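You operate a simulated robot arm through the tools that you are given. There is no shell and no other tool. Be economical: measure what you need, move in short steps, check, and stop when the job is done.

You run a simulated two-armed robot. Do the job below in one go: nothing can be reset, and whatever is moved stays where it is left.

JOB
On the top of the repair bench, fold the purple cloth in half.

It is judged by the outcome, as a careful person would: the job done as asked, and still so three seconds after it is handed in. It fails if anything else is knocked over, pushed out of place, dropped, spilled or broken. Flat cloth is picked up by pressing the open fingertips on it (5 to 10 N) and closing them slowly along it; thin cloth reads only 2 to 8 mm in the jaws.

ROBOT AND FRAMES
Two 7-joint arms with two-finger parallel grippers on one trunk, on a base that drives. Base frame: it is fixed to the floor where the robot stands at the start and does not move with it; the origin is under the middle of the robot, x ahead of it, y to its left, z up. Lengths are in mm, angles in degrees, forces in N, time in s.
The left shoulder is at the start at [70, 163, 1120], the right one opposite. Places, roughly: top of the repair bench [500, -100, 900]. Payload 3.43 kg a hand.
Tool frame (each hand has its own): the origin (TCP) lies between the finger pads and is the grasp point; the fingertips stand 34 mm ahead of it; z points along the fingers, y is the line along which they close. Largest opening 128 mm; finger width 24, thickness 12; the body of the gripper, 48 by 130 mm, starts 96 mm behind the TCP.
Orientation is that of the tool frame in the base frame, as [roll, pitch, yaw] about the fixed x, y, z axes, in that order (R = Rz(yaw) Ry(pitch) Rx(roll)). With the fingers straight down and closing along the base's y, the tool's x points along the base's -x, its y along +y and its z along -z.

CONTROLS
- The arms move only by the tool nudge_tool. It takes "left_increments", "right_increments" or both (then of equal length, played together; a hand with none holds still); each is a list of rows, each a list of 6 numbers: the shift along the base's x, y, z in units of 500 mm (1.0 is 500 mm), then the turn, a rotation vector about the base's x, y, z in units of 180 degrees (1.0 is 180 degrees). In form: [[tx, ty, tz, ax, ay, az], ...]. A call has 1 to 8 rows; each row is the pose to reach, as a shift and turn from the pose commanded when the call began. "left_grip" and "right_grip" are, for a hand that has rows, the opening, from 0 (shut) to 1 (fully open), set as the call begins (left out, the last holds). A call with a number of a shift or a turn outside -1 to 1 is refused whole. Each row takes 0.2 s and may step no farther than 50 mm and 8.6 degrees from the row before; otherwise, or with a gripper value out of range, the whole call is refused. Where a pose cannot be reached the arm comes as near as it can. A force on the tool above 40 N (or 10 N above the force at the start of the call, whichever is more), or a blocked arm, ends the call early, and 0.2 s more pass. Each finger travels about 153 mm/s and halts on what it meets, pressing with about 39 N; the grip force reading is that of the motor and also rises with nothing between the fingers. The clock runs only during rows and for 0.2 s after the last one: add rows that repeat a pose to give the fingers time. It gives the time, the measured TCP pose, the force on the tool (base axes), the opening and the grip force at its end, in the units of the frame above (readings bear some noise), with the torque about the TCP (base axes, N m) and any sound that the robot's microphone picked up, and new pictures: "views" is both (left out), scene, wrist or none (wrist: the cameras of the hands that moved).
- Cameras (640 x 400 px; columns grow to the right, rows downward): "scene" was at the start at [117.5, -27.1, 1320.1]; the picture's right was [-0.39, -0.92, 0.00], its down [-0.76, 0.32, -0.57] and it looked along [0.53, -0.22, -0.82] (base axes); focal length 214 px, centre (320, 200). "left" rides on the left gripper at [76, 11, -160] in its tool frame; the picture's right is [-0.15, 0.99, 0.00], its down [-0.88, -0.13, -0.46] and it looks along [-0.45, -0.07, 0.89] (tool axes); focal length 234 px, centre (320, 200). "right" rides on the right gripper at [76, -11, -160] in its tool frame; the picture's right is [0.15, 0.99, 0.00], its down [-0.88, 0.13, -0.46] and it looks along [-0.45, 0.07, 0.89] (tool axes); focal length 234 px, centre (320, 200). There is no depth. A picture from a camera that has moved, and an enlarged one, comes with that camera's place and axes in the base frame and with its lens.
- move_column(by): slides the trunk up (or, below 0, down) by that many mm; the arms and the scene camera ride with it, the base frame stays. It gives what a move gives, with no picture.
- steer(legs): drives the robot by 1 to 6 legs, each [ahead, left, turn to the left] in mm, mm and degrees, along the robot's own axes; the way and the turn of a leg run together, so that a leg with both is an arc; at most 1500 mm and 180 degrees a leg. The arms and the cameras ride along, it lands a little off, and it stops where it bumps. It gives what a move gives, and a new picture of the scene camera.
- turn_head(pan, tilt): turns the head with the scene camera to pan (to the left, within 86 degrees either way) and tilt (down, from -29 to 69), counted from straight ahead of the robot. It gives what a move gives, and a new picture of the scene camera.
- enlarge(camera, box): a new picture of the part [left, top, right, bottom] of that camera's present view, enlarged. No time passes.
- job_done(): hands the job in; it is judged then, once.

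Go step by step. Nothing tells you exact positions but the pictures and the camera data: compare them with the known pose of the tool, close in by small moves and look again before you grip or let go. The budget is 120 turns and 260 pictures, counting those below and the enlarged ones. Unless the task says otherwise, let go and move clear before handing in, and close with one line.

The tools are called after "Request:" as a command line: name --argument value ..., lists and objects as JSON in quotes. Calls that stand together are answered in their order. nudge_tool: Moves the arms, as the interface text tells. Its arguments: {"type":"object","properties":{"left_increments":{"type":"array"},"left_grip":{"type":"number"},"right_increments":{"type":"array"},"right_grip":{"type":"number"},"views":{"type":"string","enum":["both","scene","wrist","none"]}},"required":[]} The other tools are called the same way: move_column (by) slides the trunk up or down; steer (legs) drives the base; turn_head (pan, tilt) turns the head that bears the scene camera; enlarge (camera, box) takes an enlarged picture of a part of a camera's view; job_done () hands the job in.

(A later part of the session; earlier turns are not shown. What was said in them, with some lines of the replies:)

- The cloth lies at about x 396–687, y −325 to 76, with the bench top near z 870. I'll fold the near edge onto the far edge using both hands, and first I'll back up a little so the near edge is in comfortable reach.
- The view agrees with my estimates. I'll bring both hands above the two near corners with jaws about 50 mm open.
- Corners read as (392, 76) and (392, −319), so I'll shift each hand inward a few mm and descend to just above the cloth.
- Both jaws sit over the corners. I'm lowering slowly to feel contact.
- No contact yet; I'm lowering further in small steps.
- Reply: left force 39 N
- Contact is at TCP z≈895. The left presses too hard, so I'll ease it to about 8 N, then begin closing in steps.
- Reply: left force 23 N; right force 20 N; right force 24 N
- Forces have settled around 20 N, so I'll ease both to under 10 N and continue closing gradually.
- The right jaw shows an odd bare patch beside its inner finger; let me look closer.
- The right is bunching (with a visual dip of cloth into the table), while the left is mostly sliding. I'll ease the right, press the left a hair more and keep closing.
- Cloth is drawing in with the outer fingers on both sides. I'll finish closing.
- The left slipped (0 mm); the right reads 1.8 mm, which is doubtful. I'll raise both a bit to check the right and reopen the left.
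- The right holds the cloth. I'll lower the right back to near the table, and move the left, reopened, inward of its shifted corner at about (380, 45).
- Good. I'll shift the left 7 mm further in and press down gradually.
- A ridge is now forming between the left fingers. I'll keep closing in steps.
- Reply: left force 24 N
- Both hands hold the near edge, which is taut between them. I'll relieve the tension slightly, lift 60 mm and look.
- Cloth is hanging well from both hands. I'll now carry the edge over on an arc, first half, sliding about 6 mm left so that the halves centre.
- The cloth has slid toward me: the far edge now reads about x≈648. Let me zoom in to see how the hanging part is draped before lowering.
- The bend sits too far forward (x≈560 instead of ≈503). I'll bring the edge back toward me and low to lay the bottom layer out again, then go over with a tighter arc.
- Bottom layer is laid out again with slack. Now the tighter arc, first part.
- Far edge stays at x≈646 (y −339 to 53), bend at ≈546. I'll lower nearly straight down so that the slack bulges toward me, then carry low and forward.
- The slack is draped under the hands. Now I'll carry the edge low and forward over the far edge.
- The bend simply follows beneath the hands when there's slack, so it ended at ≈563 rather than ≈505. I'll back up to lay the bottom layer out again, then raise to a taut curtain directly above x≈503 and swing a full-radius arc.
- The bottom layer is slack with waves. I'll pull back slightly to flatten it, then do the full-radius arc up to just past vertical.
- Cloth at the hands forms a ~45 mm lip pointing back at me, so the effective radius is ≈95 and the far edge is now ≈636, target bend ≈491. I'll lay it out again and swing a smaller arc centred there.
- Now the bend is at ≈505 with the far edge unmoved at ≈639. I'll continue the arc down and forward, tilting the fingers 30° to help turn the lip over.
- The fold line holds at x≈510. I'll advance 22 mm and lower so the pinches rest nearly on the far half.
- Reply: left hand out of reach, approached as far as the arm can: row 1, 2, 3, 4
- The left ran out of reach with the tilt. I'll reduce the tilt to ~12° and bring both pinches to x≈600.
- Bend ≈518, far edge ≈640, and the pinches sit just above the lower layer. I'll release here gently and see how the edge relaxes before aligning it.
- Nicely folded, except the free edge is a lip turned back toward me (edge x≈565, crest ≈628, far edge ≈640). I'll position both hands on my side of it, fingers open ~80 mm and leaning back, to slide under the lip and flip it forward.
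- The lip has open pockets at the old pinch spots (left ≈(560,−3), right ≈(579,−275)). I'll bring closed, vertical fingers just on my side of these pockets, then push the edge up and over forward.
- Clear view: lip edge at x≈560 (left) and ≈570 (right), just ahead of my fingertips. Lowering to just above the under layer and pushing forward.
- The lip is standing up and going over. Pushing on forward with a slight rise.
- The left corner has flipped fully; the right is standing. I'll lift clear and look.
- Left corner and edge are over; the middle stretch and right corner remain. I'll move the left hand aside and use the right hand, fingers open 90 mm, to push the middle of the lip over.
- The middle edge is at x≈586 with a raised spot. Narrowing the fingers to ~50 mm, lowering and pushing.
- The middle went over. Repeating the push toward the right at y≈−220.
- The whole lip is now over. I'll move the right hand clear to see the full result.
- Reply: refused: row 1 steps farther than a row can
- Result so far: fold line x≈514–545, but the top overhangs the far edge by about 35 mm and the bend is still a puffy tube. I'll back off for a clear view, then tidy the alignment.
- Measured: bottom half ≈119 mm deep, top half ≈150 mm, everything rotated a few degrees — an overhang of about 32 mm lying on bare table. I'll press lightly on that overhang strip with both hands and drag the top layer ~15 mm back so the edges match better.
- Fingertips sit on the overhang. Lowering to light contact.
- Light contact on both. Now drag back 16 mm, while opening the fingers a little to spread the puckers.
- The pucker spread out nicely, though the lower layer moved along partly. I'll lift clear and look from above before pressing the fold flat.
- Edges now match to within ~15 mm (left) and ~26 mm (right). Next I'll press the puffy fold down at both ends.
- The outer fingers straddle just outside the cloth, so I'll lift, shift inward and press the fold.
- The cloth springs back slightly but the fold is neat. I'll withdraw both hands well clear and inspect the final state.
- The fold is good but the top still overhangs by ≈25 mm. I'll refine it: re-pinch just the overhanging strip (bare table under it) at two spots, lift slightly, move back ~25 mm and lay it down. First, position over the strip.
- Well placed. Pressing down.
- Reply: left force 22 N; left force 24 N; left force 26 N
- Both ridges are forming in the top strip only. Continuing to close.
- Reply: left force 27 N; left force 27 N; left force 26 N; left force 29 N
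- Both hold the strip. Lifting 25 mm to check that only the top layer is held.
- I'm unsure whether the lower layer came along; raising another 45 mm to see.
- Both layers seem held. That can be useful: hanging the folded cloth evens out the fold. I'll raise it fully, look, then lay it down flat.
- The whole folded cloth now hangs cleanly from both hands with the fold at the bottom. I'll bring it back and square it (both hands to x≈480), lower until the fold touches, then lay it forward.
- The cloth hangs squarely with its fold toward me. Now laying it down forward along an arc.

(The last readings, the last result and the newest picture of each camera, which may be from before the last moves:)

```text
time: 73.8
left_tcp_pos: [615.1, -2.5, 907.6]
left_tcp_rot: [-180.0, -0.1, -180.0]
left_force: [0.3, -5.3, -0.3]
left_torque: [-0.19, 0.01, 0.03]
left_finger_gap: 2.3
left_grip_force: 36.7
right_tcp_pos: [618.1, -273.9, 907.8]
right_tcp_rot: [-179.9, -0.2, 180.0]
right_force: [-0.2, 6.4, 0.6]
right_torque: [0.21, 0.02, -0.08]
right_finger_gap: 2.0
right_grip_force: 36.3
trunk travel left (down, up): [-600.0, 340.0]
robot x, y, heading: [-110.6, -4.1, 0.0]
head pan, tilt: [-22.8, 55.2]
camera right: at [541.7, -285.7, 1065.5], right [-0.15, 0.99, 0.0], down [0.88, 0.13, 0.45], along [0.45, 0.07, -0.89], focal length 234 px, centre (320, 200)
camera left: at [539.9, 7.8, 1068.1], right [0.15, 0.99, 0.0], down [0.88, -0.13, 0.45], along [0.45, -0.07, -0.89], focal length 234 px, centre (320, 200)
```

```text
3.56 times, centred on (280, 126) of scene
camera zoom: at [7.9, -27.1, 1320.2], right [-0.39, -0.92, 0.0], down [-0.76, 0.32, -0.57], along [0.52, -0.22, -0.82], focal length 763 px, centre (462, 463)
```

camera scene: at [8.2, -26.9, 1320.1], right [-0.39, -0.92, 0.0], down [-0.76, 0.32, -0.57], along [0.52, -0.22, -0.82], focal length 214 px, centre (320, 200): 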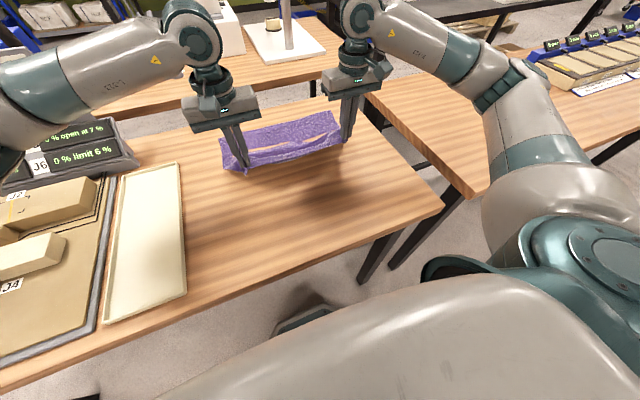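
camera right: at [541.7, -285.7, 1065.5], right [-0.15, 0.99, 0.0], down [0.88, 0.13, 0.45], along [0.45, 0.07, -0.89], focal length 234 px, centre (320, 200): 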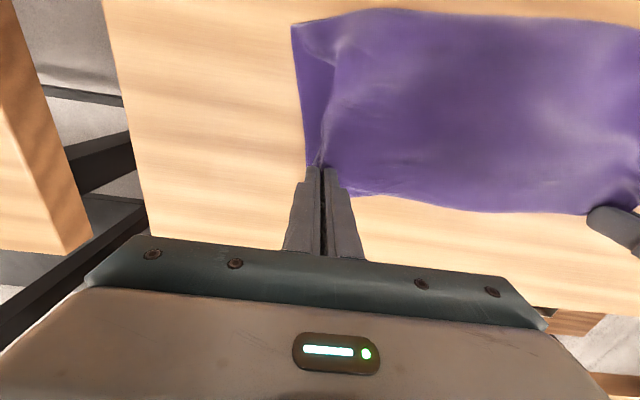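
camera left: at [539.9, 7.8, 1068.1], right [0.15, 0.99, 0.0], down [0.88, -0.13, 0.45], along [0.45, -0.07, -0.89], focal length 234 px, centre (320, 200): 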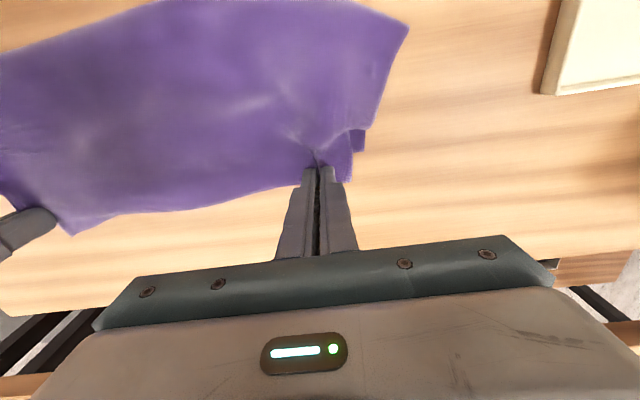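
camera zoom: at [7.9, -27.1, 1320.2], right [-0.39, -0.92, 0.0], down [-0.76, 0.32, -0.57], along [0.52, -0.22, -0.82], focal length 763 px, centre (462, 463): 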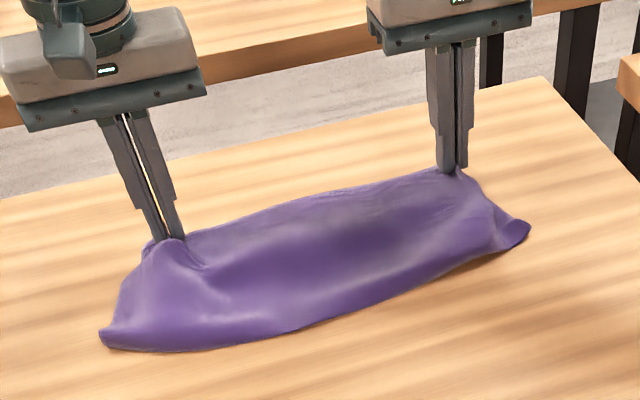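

Square and nearly flat. I'll draw it forward 18 mm to take out the bulge, lower to the table, then open the fingers with light contact to spread the pinched edges.

Request:
nudge_tool --left_increments '[[0.018, 0.002, 0, 0, 0, 0], [0.036, 0.004, -0.006, 0, 0, 0], [0.036, 0.004, -0.018, 0, 0, 0], [0.036, 0.004, -0.02, 0, 0, 0]]' --right_increments '[[0.018, -0.002, 0, 0, 0, 0], [0.036, -0.004, -0.006, 0, 0, 0], [0.036, -0.004, -0.018, 0, 0, 0], [0.036, -0.004, -0.02, 0, 0, 0]]' --views "none"

Request:
nudge_tool --left_increments '[[0, 0, 0, 0, 0, 0], [0, 0, 0, 0, 0, 0], [0, 0, 0, 0, 0, 0]]' --right_increments '[[0, 0, 0, 0, 0, 0], [0, 0, 0, 0, 0, 0], [0, 0, 0, 0, 0, 0]]' --left_grip 0.3 --right_grip 0.3 --views "wrist"

Request:
enlarge --camera "left" --box '[220, 80, 420, 205]'

Request:
enlarge --camera "right" --box '[220, 80, 420, 205]'

```text
time: 74.8
left_tcp_pos: [633.3, -1.0, 898.1]
left_tcp_rot: [-179.9, -0.2, 179.9]
left_force: [0.5, -11.8, 0.4]
left_torque: [-0.44, -0.02, 0.08]
left_finger_gap: 2.2
left_grip_force: 37.2
right_tcp_pos: [634.4, -275.1, 897.3]
right_tcp_rot: [180.0, -0.2, 179.9]
right_force: [-0.2, 12.1, -0.3]
right_torque: [0.44, -0.01, -0.09]
right_finger_gap: 2.0
right_grip_force: 36.5
trunk travel left (down, up): [-600.0, 340.0]
robot x, y, heading: [-108.8, -0.1, -0.2]
head pan, tilt: [-22.8, 55.2]
```

```text
time: 75.6
left_tcp_pos: [634.7, 0.1, 897.7]
left_tcp_rot: [180.0, -0.3, -180.0]
left_force: [-1.3, -0.3, 0.7]
left_torque: [0.0, -0.04, 0.03]
left_finger_gap: 38.5
left_grip_force: 0.1
right_tcp_pos: [634.0, -276.9, 897.7]
right_tcp_rot: [-180.0, -0.2, 180.0]
right_force: [-0.4, 1.3, -0.4]
right_torque: [-0.03, 0.01, -0.01]
right_finger_gap: 38.1
right_grip_force: 0.1
trunk travel left (down, up): [-600.0, 340.0]
robot x, y, heading: [-108.9, 4.5, -0.1]
head pan, tilt: [-22.8, 55.2]
camera right: at [558.7, -287.7, 1056.2], right [-0.14, 0.99, 0.0], down [0.88, 0.13, 0.45], along [0.45, 0.07, -0.89], focal length 234 px, centre (320, 200)
camera left: at [558.1, 10.1, 1058.0], right [0.15, 0.99, 0.0], down [0.88, -0.13, 0.45], along [0.45, -0.07, -0.89], focal length 234 px, centre (320, 200)
```

right: 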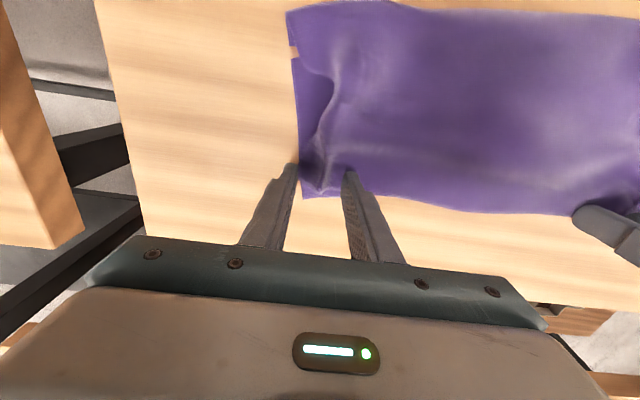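
left: 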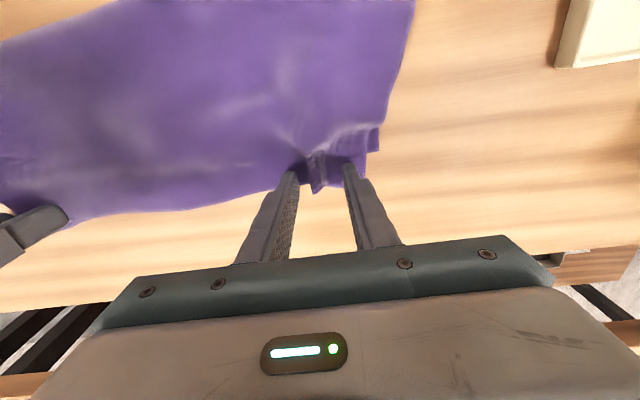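

```text
3.20 times, centred on (320, 142) of left
camera zoom: at [558.1, 10.1, 1058.0], right [0.15, 0.99, 0.0], down [0.88, -0.13, 0.45], along [0.45, -0.07, -0.89], focal length 749 px, centre (320, 384)
```

zoom: 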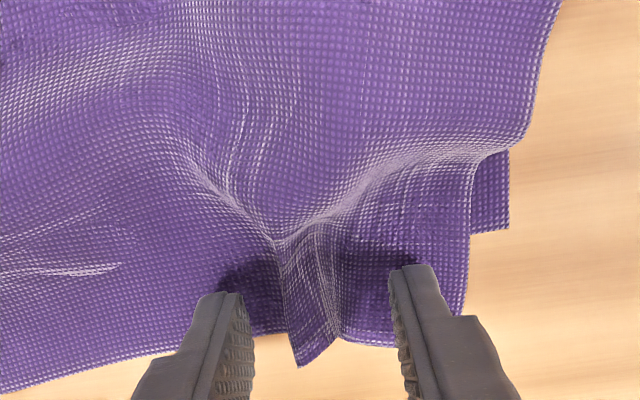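

```text
3.20 times, centred on (320, 142) of right
camera zoom: at [558.7, -287.7, 1056.2], right [-0.14, 0.99, 0.0], down [0.88, 0.13, 0.45], along [0.45, 0.07, -0.89], focal length 749 px, centre (320, 384)
```

zoom: 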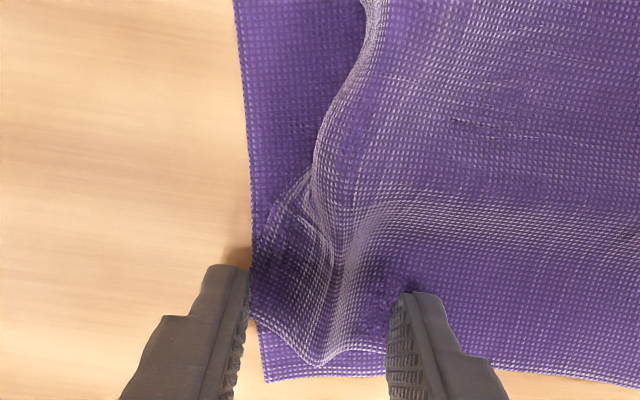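

The edges now nearly coincide (right within a few mm, left ≈25 mm), with only puckers left. I'll re-place the fingers on either side of each ridge and spread them out along the table.

Request:
nudge_tool --left_increments '[[0, 0, 0.04, 0, 0, 0], [0, 0, 0.04, 0, 0, 0], [0, 0, 0.04, 0, 0, 0], [0, 0.0, 0.01, 0, 0, 0], [0, 0.0, -0.003, 0, 0, 0], [0, 0.0, -0.006, 0, 0, 0], [0, 0.0, -0.006, 0, 0, 0]]' --right_increments '[[0, 0, 0.04, 0, 0, 0], [0, 0.004, 0.04, 0, 0, 0], [0, 0.008, 0.04, 0, 0, 0], [0, 0.008, 0.01, 0, 0, 0], [0, 0.008, -0.003, 0, 0, 0], [0, 0.008, -0.006, 0, 0, 0], [0, 0.008, -0.006, 0, 0, 0]]' --left_grip 0.16 --right_grip 0.14 --views "none"

Request:
nudge_tool --left_increments '[[0, 0, 0, 0, 0, 0], [0, 0, 0, 0, 0, 0]]' --right_increments '[[0, 0, 0, 0, 0, 0], [0, 0, 0, 0, 0, 0]]' --left_grip 0.3 --right_grip 0.3 --views "none"

Request:
nudge_tool --left_increments '[[0, 0.01, 0, 0, 0, 0], [0, 0.02, 0, 0, 0, 0]]' --right_increments '[[0, 0, 0, 0, 0, 0], [0, 0, 0, 0, 0, 0]]' --left_grip 0.45 --right_grip 0.42 --views "wrist"

Request:
enlarge --camera "scene" --box '[190, 70, 370, 182]'

```text
time: 77.2
left_tcp_pos: [634.5, -0.7, 895.3]
left_tcp_rot: [180.0, -0.1, 180.0]
left_force: [0.9, 0.1, 1.9]
left_torque: [0.01, 0.02, -0.04]
left_finger_gap: 20.7
left_grip_force: 0.1
right_tcp_pos: [633.8, -271.8, 896.3]
right_tcp_rot: [180.0, -0.1, 179.9]
right_force: [1.8, -1.6, 7.1]
right_torque: [0.0, -0.08, 0.04]
right_finger_gap: 17.9
right_grip_force: 0.1
trunk travel left (down, up): [-600.0, 340.0]
robot x, y, heading: [-106.7, -1.2, -0.2]
head pan, tilt: [-22.8, 55.2]
```

```text
time: 77.8
left_tcp_pos: [634.7, -0.3, 895.4]
left_tcp_rot: [180.0, 0.0, 180.0]
left_force: [0.4, -0.8, 1.4]
left_torque: [0.04, 0.01, 0.0]
left_finger_gap: 38.4
left_grip_force: 0.1
right_tcp_pos: [632.8, -271.9, 896.3]
right_tcp_rot: [180.0, -0.2, 179.8]
right_force: [1.5, -0.3, 9.2]
right_torque: [-0.02, 0.0, -0.01]
right_finger_gap: 36.3
right_grip_force: 0.1
trunk travel left (down, up): [-600.0, 340.0]
robot x, y, heading: [-111.5, 2.3, -0.3]
head pan, tilt: [-22.8, 55.2]
```

```text
time: 78.4
left_tcp_pos: [634.4, 7.3, 895.0]
left_tcp_rot: [180.0, -0.2, -179.9]
left_force: [0.5, 0.2, 3.3]
left_torque: [0.03, -0.01, 0.03]
left_finger_gap: 57.8
left_grip_force: 0.0
right_tcp_pos: [633.1, -272.3, 895.0]
right_tcp_rot: [-179.9, -0.1, 179.9]
right_force: [1.1, -2.0, 9.3]
right_torque: [0.26, -0.07, -0.04]
right_finger_gap: 52.9
right_grip_force: 0.1
trunk travel left (down, up): [-600.0, 340.0]
robot x, y, heading: [-110.3, 0.6, 0.2]
head pan, tilt: [-22.8, 55.2]
camera right: at [557.2, -283.6, 1053.9], right [-0.14, 0.99, 0.0], down [0.88, 0.13, 0.45], along [0.45, 0.07, -0.89], focal length 234 px, centre (320, 200)
camera left: at [557.6, 18.6, 1055.8], right [0.15, 0.99, 0.0], down [0.88, -0.13, 0.45], along [0.45, -0.07, -0.89], focal length 234 px, centre (320, 200)
```

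right: 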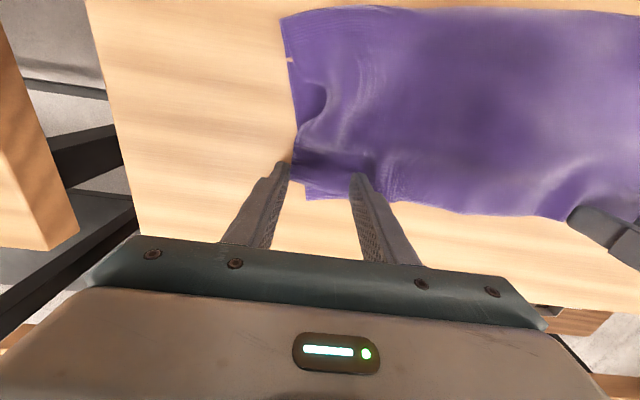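
left: 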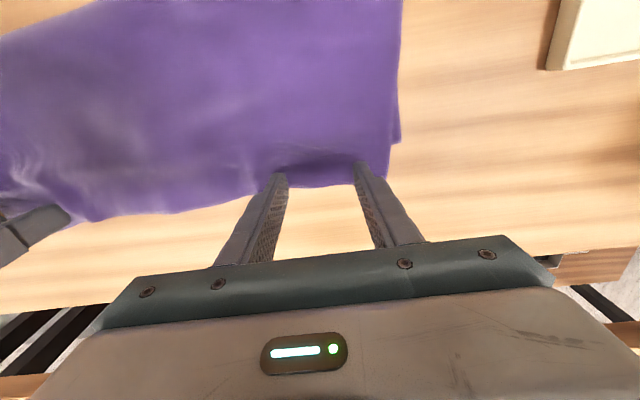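

```text
3.56 times, centred on (280, 126) of scene
camera zoom: at [6.3, -27.1, 1320.3], right [-0.39, -0.92, 0.0], down [-0.76, 0.32, -0.57], along [0.53, -0.22, -0.82], focal length 763 px, centre (462, 463)
```

zoom: 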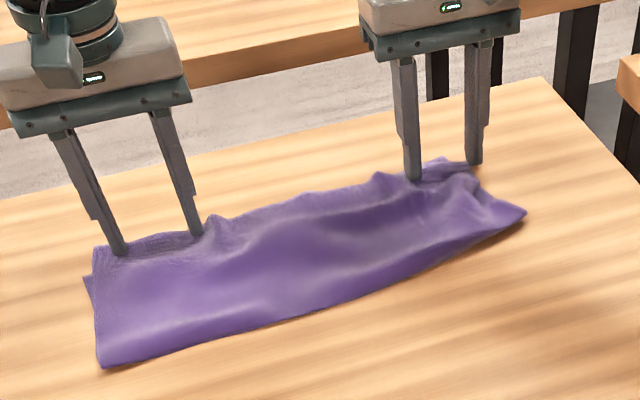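

The left spread beautifully. Lifting both clear to inspect.

Request:
nudge_tool --left_increments '[[0, 0, 0.04, 0, 0, 0], [0, 0, 0.12, 0, 0, 0], [-0.06, 0.03, 0.18, 0, 0, 0], [-0.14, 0.08, 0.22, 0, 0, 0], [-0.22, 0.13, 0.26, 0, 0, 0], [-0.28, 0.15, 0.3, 0, 0, 0]]' --right_increments '[[0, 0, 0.04, 0, 0, 0], [0, 0, 0.12, 0, 0, 0], [-0.06, -0.03, 0.18, 0, 0, 0], [-0.14, -0.08, 0.22, 0, 0, 0], [-0.22, -0.13, 0.26, 0, 0, 0], [-0.28, -0.15, 0.3, 0, 0, 0]]' --views "none"

Request:
enlarge --camera "right" --box '[290, 60, 640, 260]'

Request:
enlarge --camera "scene" --box '[200, 80, 360, 180]'

```text
refused: row 4 steps farther than a row can; nothing moved
```

```text
1.83 times, centred on (465, 160) of right
camera zoom: at [557.2, -283.6, 1053.9], right [-0.14, 0.99, 0.0], down [0.88, 0.13, 0.45], along [0.45, 0.07, -0.89], focal length 428 px, centre (55, 273)
```

zoom: 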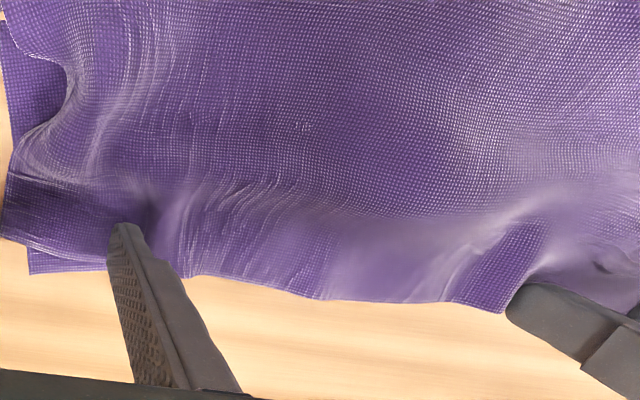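

```text
4.00 times, centred on (280, 130) of scene
camera zoom: at [6.3, -27.1, 1320.3], right [-0.39, -0.92, 0.0], down [-0.76, 0.32, -0.57], along [0.53, -0.22, -0.82], focal length 858 px, centre (480, 480)
```

zoom: 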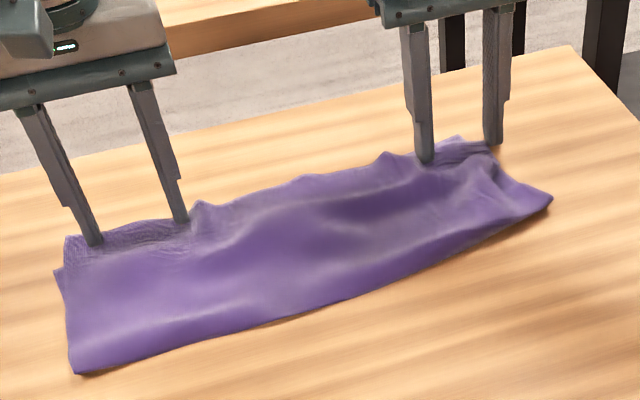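

Same lift with smaller steps.

Request:
nudge_tool --left_increments '[[0, 0, 0.04, 0, 0, 0], [0, 0, 0.12, 0, 0, 0], [-0.05, 0.03, 0.18, 0, 0, 0], [-0.11, 0.06, 0.22, 0, 0, 0], [-0.17, 0.09, 0.26, 0, 0, 0], [-0.23, 0.11, 0.3, 0, 0, 0]]' --right_increments '[[0, 0, 0.04, 0, 0, 0], [0, 0, 0.12, 0, 0, 0], [-0.05, -0.03, 0.18, 0, 0, 0], [-0.11, -0.06, 0.22, 0, 0, 0], [-0.17, -0.09, 0.26, 0, 0, 0], [-0.23, -0.11, 0.3, 0, 0, 0]]' --views "none"

Request:
enlarge --camera "right" --box '[260, 60, 610, 260]'

Request:
enlarge --camera "left" --box '[50, 60, 400, 260]'

Request:
enlarge --camera "scene" --box '[200, 80, 360, 180]'

```text
time: 79.8
left_tcp_pos: [516.4, 63.8, 1047.3]
left_tcp_rot: [-180.0, 0.0, 180.0]
left_force: [-0.2, 0.0, 0.7]
left_torque: [-0.01, -0.05, -0.01]
left_finger_gap: 57.8
left_grip_force: 0.1
right_tcp_pos: [517.7, -326.3, 1045.8]
right_tcp_rot: [179.9, 0.0, 179.9]
right_force: [0.1, 0.7, 0.7]
right_torque: [0.03, -0.02, -0.01]
right_finger_gap: 53.8
right_grip_force: 0.0
trunk travel left (down, up): [-600.0, 340.0]
robot x, y, heading: [-108.5, 0.9, -0.4]
head pan, tilt: [-22.8, 55.2]
```

```text
1.83 times, centred on (435, 160) of right
camera zoom: at [441.8, -338.1, 1203.8], right [-0.15, 0.99, 0.0], down [0.88, 0.13, 0.45], along [0.45, 0.07, -0.89], focal length 428 px, centre (110, 273)
```

zoom: 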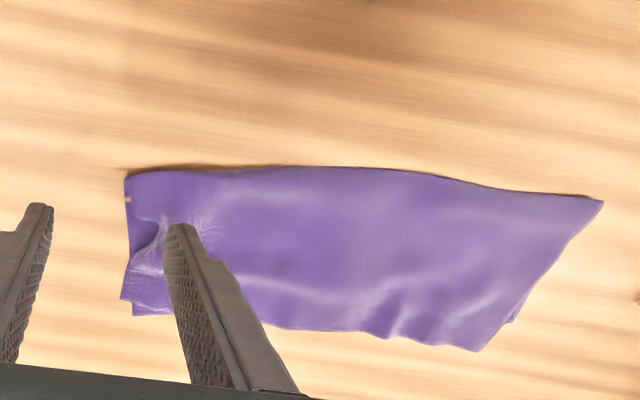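

```text
1.83 times, centred on (225, 160) of left
camera zoom: at [440.4, 74.1, 1207.2], right [0.15, 0.99, 0.0], down [0.88, -0.13, 0.45], along [0.45, -0.07, -0.89], focal length 428 px, centre (494, 273)
```

zoom: 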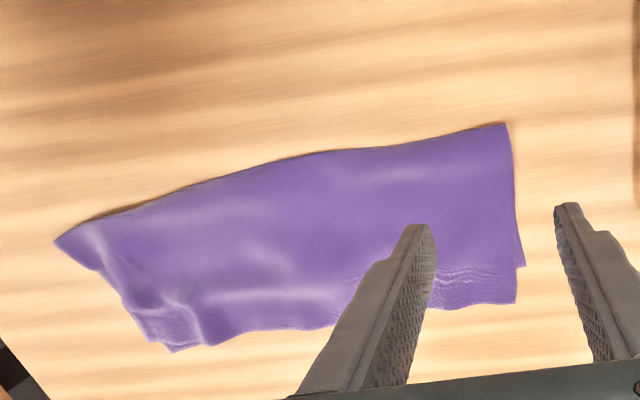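

```text
4.00 times, centred on (280, 130) of scene
camera zoom: at [5.2, -27.2, 1320.4], right [-0.39, -0.92, 0.0], down [-0.76, 0.32, -0.57], along [0.53, -0.22, -0.82], focal length 858 px, centre (480, 480)
```

zoom: 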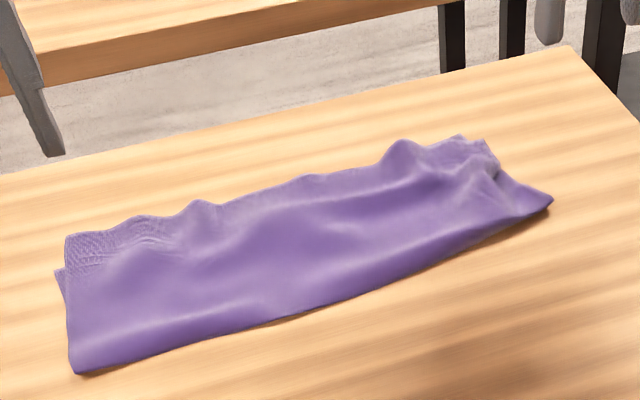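

Right edges coincide now; left overhang ≈25 mm with side edges aligned. Two small puckers remain (y≈−42 and y≈−222); I'll spread them the same way, pulling the right side outward.

Request:
nudge_tool --left_increments '[[0.05, -0.05, -0.02, 0, 0, 0], [0.1, -0.1, -0.04, 0, 0, 0], [0.15, -0.15, -0.08, 0, 0, 0], [0.2, -0.19, -0.12, 0, 0, 0], [0.232, -0.212, -0.19, 0, 0, 0], [0.232, -0.212, -0.26, 0, 0, 0], [0.232, -0.212, -0.29, 0, 0, 0]]' --right_increments '[[0.05, 0.05, -0.02, 0, 0, 0], [0.1, 0.1, -0.04, 0, 0, 0], [0.15, 0.15, -0.08, 0, 0, 0], [0.2, 0.19, -0.12, 0, 0, 0], [0.232, 0.208, -0.19, 0, 0, 0], [0.232, 0.208, -0.26, 0, 0, 0], [0.232, 0.208, -0.284, 0, 0, 0]]' --left_grip 0.2 --right_grip 0.24 --views "none"

Request:
enlarge --camera "left" --box '[220, 80, 420, 205]'

Request:
enlarge --camera "right" --box '[220, 80, 420, 205]'

```text
time: 81.4
left_tcp_pos: [636.4, -42.1, 898.3]
left_tcp_rot: [-179.9, 0.0, 180.0]
left_force: [0.3, -0.2, 0.3]
left_torque: [-0.01, -0.07, 0.0]
left_finger_gap: 25.8
left_grip_force: 0.0
right_tcp_pos: [635.9, -221.9, 903.3]
right_tcp_rot: [180.0, -0.2, 179.8]
right_force: [0.4, -1.2, 0.3]
right_torque: [-0.02, 0.01, -0.03]
right_finger_gap: 30.6
right_grip_force: 0.1
trunk travel left (down, up): [-600.0, 340.0]
robot x, y, heading: [-111.5, 3.7, -0.2]
head pan, tilt: [-22.8, 55.2]
```

```text
3.20 times, centred on (320, 142) of left
camera zoom: at [559.4, -31.7, 1059.3], right [0.15, 0.99, 0.0], down [0.88, -0.13, 0.45], along [0.45, -0.07, -0.89], focal length 749 px, centre (320, 384)
```

zoom: 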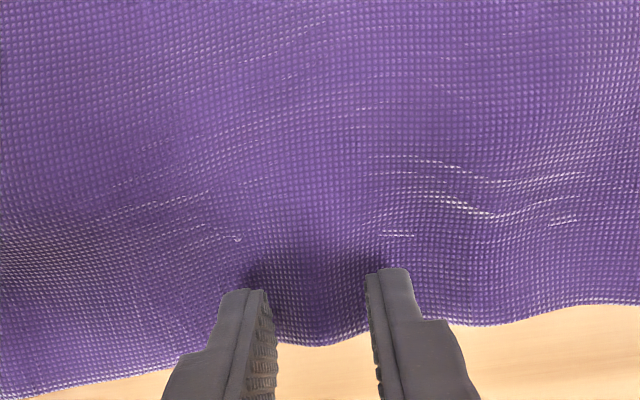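

```text
3.20 times, centred on (320, 142) of right
camera zoom: at [559.5, -233.5, 1060.5], right [-0.15, 0.99, 0.0], down [0.88, 0.13, 0.45], along [0.45, 0.07, -0.89], focal length 749 px, centre (320, 384)
```

zoom: 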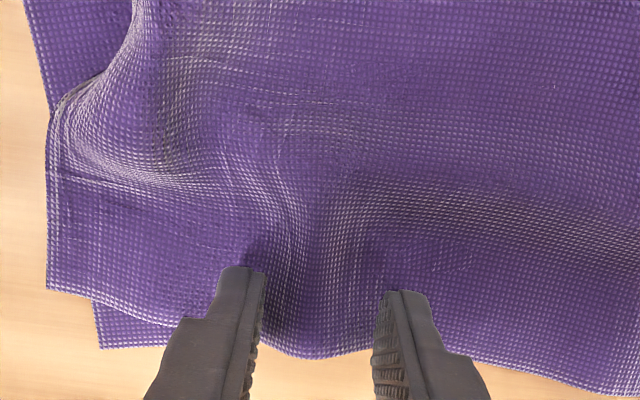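

Ridges sit between the fingers. Lowering to light contact and opening.

Request:
nudge_tool --left_increments '[[0, 0, -0.004, 0, 0, 0], [0, 0, -0.006, 0, 0, 0], [0, 0, -0.006, 0, 0, 0]]' --right_increments '[[0, 0, -0.008, 0, 0, 0], [0, 0, -0.015, 0, 0, 0], [0, 0, -0.016, 0, 0, 0]]' --views "none"

Request:
nudge_tool --left_increments '[[0, 0, 0, 0, 0, 0], [0, 0, 0, 0, 0, 0]]' --right_increments '[[0, -0.008, 0, 0, 0, 0], [0, -0.016, 0, 0, 0, 0]]' --left_grip 0.32 --right_grip 0.36 --views "none"

Request:
nudge_tool --left_increments '[[0, 0, 0, 0, 0, 0], [0, 0, 0.02, 0, 0, 0], [0, 0, 0.06, 0, 0, 0]]' --right_increments '[[0, -0.012, 0, 0, 0, 0], [0, -0.024, 0, 0, 0, 0], [0, -0.028, 0, 0, 0, 0]]' --left_grip 0.4 --right_grip 0.46 --views "none"

Request:
enlarge --camera "right" --box '[200, 60, 440, 210]'

Request:
enlarge --camera "scene" --box '[200, 80, 360, 180]'

```text
time: 82.2
left_tcp_pos: [634.9, -41.9, 896.7]
left_tcp_rot: [-180.0, -0.3, -179.9]
left_force: [0.2, 0.0, 0.4]
left_torque: [0.01, 0.03, 0.0]
left_finger_gap: 25.8
left_grip_force: 0.0
right_tcp_pos: [634.2, -222.7, 896.0]
right_tcp_rot: [180.0, -0.1, -180.0]
right_force: [0.6, 0.1, 7.2]
right_torque: [0.0, 0.0, 0.02]
right_finger_gap: 31.0
right_grip_force: 0.0
trunk travel left (down, up): [-600.0, 340.0]
robot x, y, heading: [-113.7, 0.5, 0.3]
head pan, tilt: [-22.8, 55.2]
```

```text
time: 82.8
left_tcp_pos: [635.9, -42.0, 897.6]
left_tcp_rot: [-179.9, -0.1, 180.0]
left_force: [0.2, -0.7, -0.6]
left_torque: [0.02, -0.05, -0.01]
left_finger_gap: 41.0
left_grip_force: 0.1
right_tcp_pos: [633.8, -229.1, 895.4]
right_tcp_rot: [-180.0, -0.1, -180.0]
right_force: [0.1, 2.8, 10.0]
right_torque: [0.04, -0.03, -0.02]
right_finger_gap: 44.4
right_grip_force: 0.0
trunk travel left (down, up): [-600.0, 340.0]
robot x, y, heading: [-109.4, -0.2, -0.1]
head pan, tilt: [-22.8, 55.2]
```

```text
time: 83.6
left_tcp_pos: [634.7, -41.8, 927.0]
left_tcp_rot: [-179.8, -0.1, -180.0]
left_force: [0.4, -0.2, -0.2]
left_torque: [0.0, 0.0, 0.02]
left_finger_gap: 51.3
left_grip_force: 0.1
right_tcp_pos: [633.3, -245.0, 895.8]
right_tcp_rot: [180.0, -0.1, -180.0]
right_force: [0.6, 2.6, 12.2]
right_torque: [0.04, 0.01, -0.01]
right_finger_gap: 56.0
right_grip_force: 0.0
trunk travel left (down, up): [-600.0, 340.0]
robot x, y, heading: [-106.3, 2.6, -0.2]
head pan, tilt: [-22.8, 55.2]
```

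```text
2.67 times, centred on (320, 135) of right
camera zoom: at [557.9, -255.9, 1054.0], right [-0.15, 0.99, 0.0], down [0.88, 0.13, 0.45], along [0.45, 0.07, -0.89], focal length 624 px, centre (320, 373)
```

zoom: 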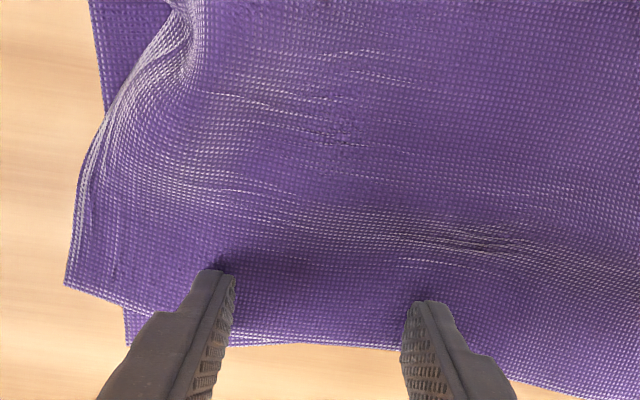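

```text
4.00 times, centred on (280, 130) of scene
camera zoom: at [6.1, -26.6, 1320.2], right [-0.39, -0.92, 0.0], down [-0.76, 0.32, -0.57], along [0.53, -0.22, -0.82], focal length 858 px, centre (480, 480)
```

zoom: 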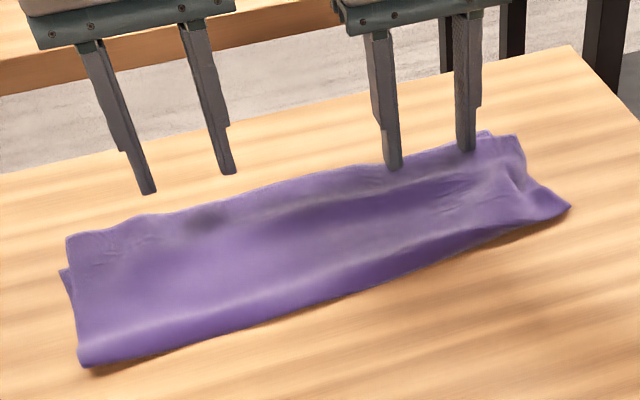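

That's a big improvement: flat, edges aligned. I'll lift clear and retreat for a final check.

Request:
nudge_tool --left_increments '[[0, 0, 0.05, 0, 0, 0], [0, 0, 0.13, 0, 0, 0], [-0.06, 0.04, 0.17, 0, 0, 0], [-0.12, 0.08, 0.2, 0, 0, 0], [-0.18, 0.12, 0.23, 0, 0, 0], [-0.24, 0.16, 0.25, 0, 0, 0], [-0.3, 0.2, 0.27, 0, 0, 0]]' --right_increments '[[0, 0, 0.04, 0, 0, 0], [0, 0, 0.12, 0, 0, 0], [-0.06, -0.04, 0.18, 0, 0, 0], [-0.12, -0.08, 0.22, 0, 0, 0], [-0.18, -0.12, 0.26, 0, 0, 0], [-0.24, -0.16, 0.29, 0, 0, 0], [-0.3, -0.2, 0.31, 0, 0, 0]]' --views "scene"

Request:
enlarge --camera "right" --box '[260, 80, 640, 280]'

Request:
enlarge --camera "left" --box '[20, 80, 400, 280]'

Request:
enlarge --camera "scene" --box '[200, 80, 360, 180]'

```text
time: 85.2
left_tcp_pos: [485.3, 57.5, 1065.4]
left_tcp_rot: [180.0, 0.0, 180.0]
left_force: [-0.1, 0.5, 0.5]
left_torque: [0.02, -0.04, 0.0]
left_finger_gap: 51.2
left_grip_force: 0.0
right_tcp_pos: [481.3, -346.6, 1049.7]
right_tcp_rot: [-180.0, 0.0, -180.0]
right_force: [0.0, 0.7, 1.0]
right_torque: [0.04, -0.04, 0.02]
right_finger_gap: 58.8
right_grip_force: 0.0
trunk travel left (down, up): [-600.0, 340.0]
robot x, y, heading: [-107.6, 0.8, -0.3]
head pan, tilt: [-22.8, 55.2]
camera scene: at [5.5, -27.1, 1320.4], right [-0.39, -0.92, 0.0], down [-0.76, 0.32, -0.57], along [0.53, -0.22, -0.82], focal length 214 px, centre (320, 200)
```

scene: 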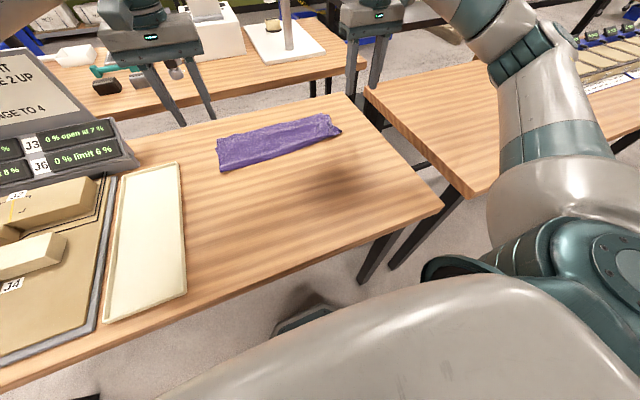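

```text
1.68 times, centred on (450, 180) of right
camera zoom: at [406.6, -357.7, 1207.7], right [-0.15, 0.99, 0.0], down [0.88, 0.13, 0.45], along [0.45, 0.07, -0.89], focal length 394 px, centre (101, 234)
```

zoom: 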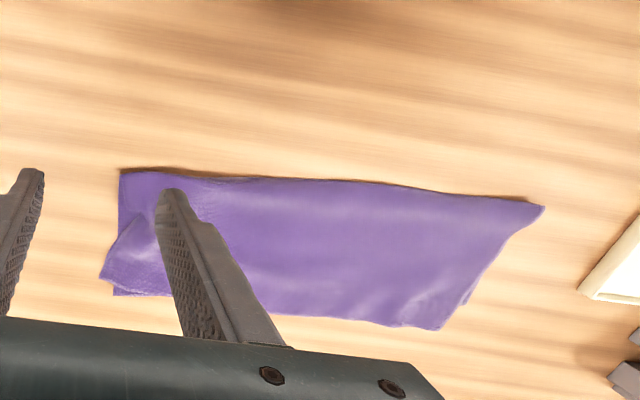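

```text
1.68 times, centred on (210, 180) of left
camera zoom: at [408.0, 67.6, 1224.6], right [0.15, 0.99, 0.0], down [0.88, -0.13, 0.45], along [0.45, -0.07, -0.89], focal length 394 px, centre (505, 234)
```

zoom: 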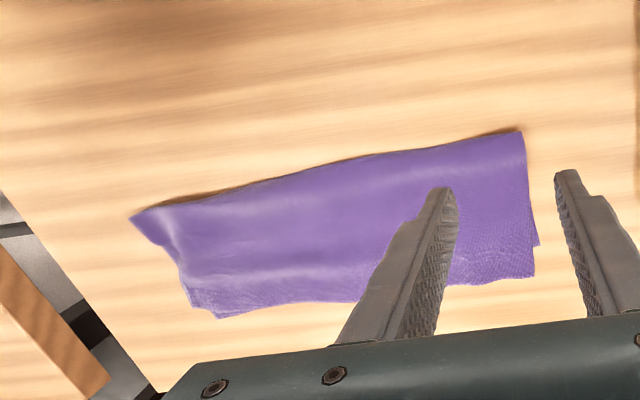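

```text
4.00 times, centred on (280, 130) of scene
camera zoom: at [5.5, -27.1, 1320.4], right [-0.39, -0.92, 0.0], down [-0.76, 0.32, -0.57], along [0.53, -0.22, -0.82], focal length 858 px, centre (480, 480)
```

zoom: 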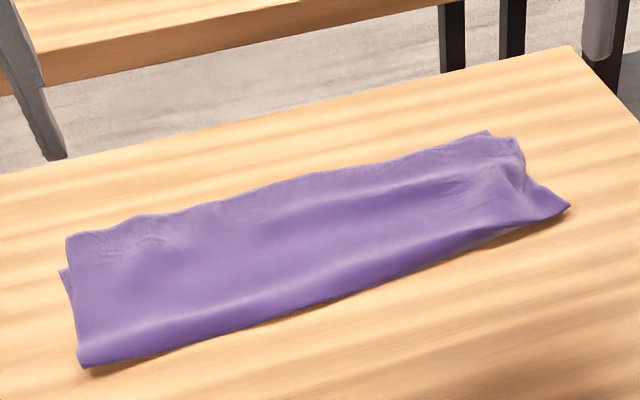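

The cloth now lies folded in half and fairly flat. The fold faces me and the free edges meet at the far side to within about 10–25 mm. The hands are clear and nothing else has moved, so I'm handing in.

Request:
job_done

```text
The job is handed in.
```

The purple cloth is folded in half on top of the repair bench, near edge over far edge. The free edges meet to within about 10–25 mm by my camera estimates. A few slight wrinkles remain, mostly at the right end. Both hands are clear, and I saw nothing else on the bench disturbed.
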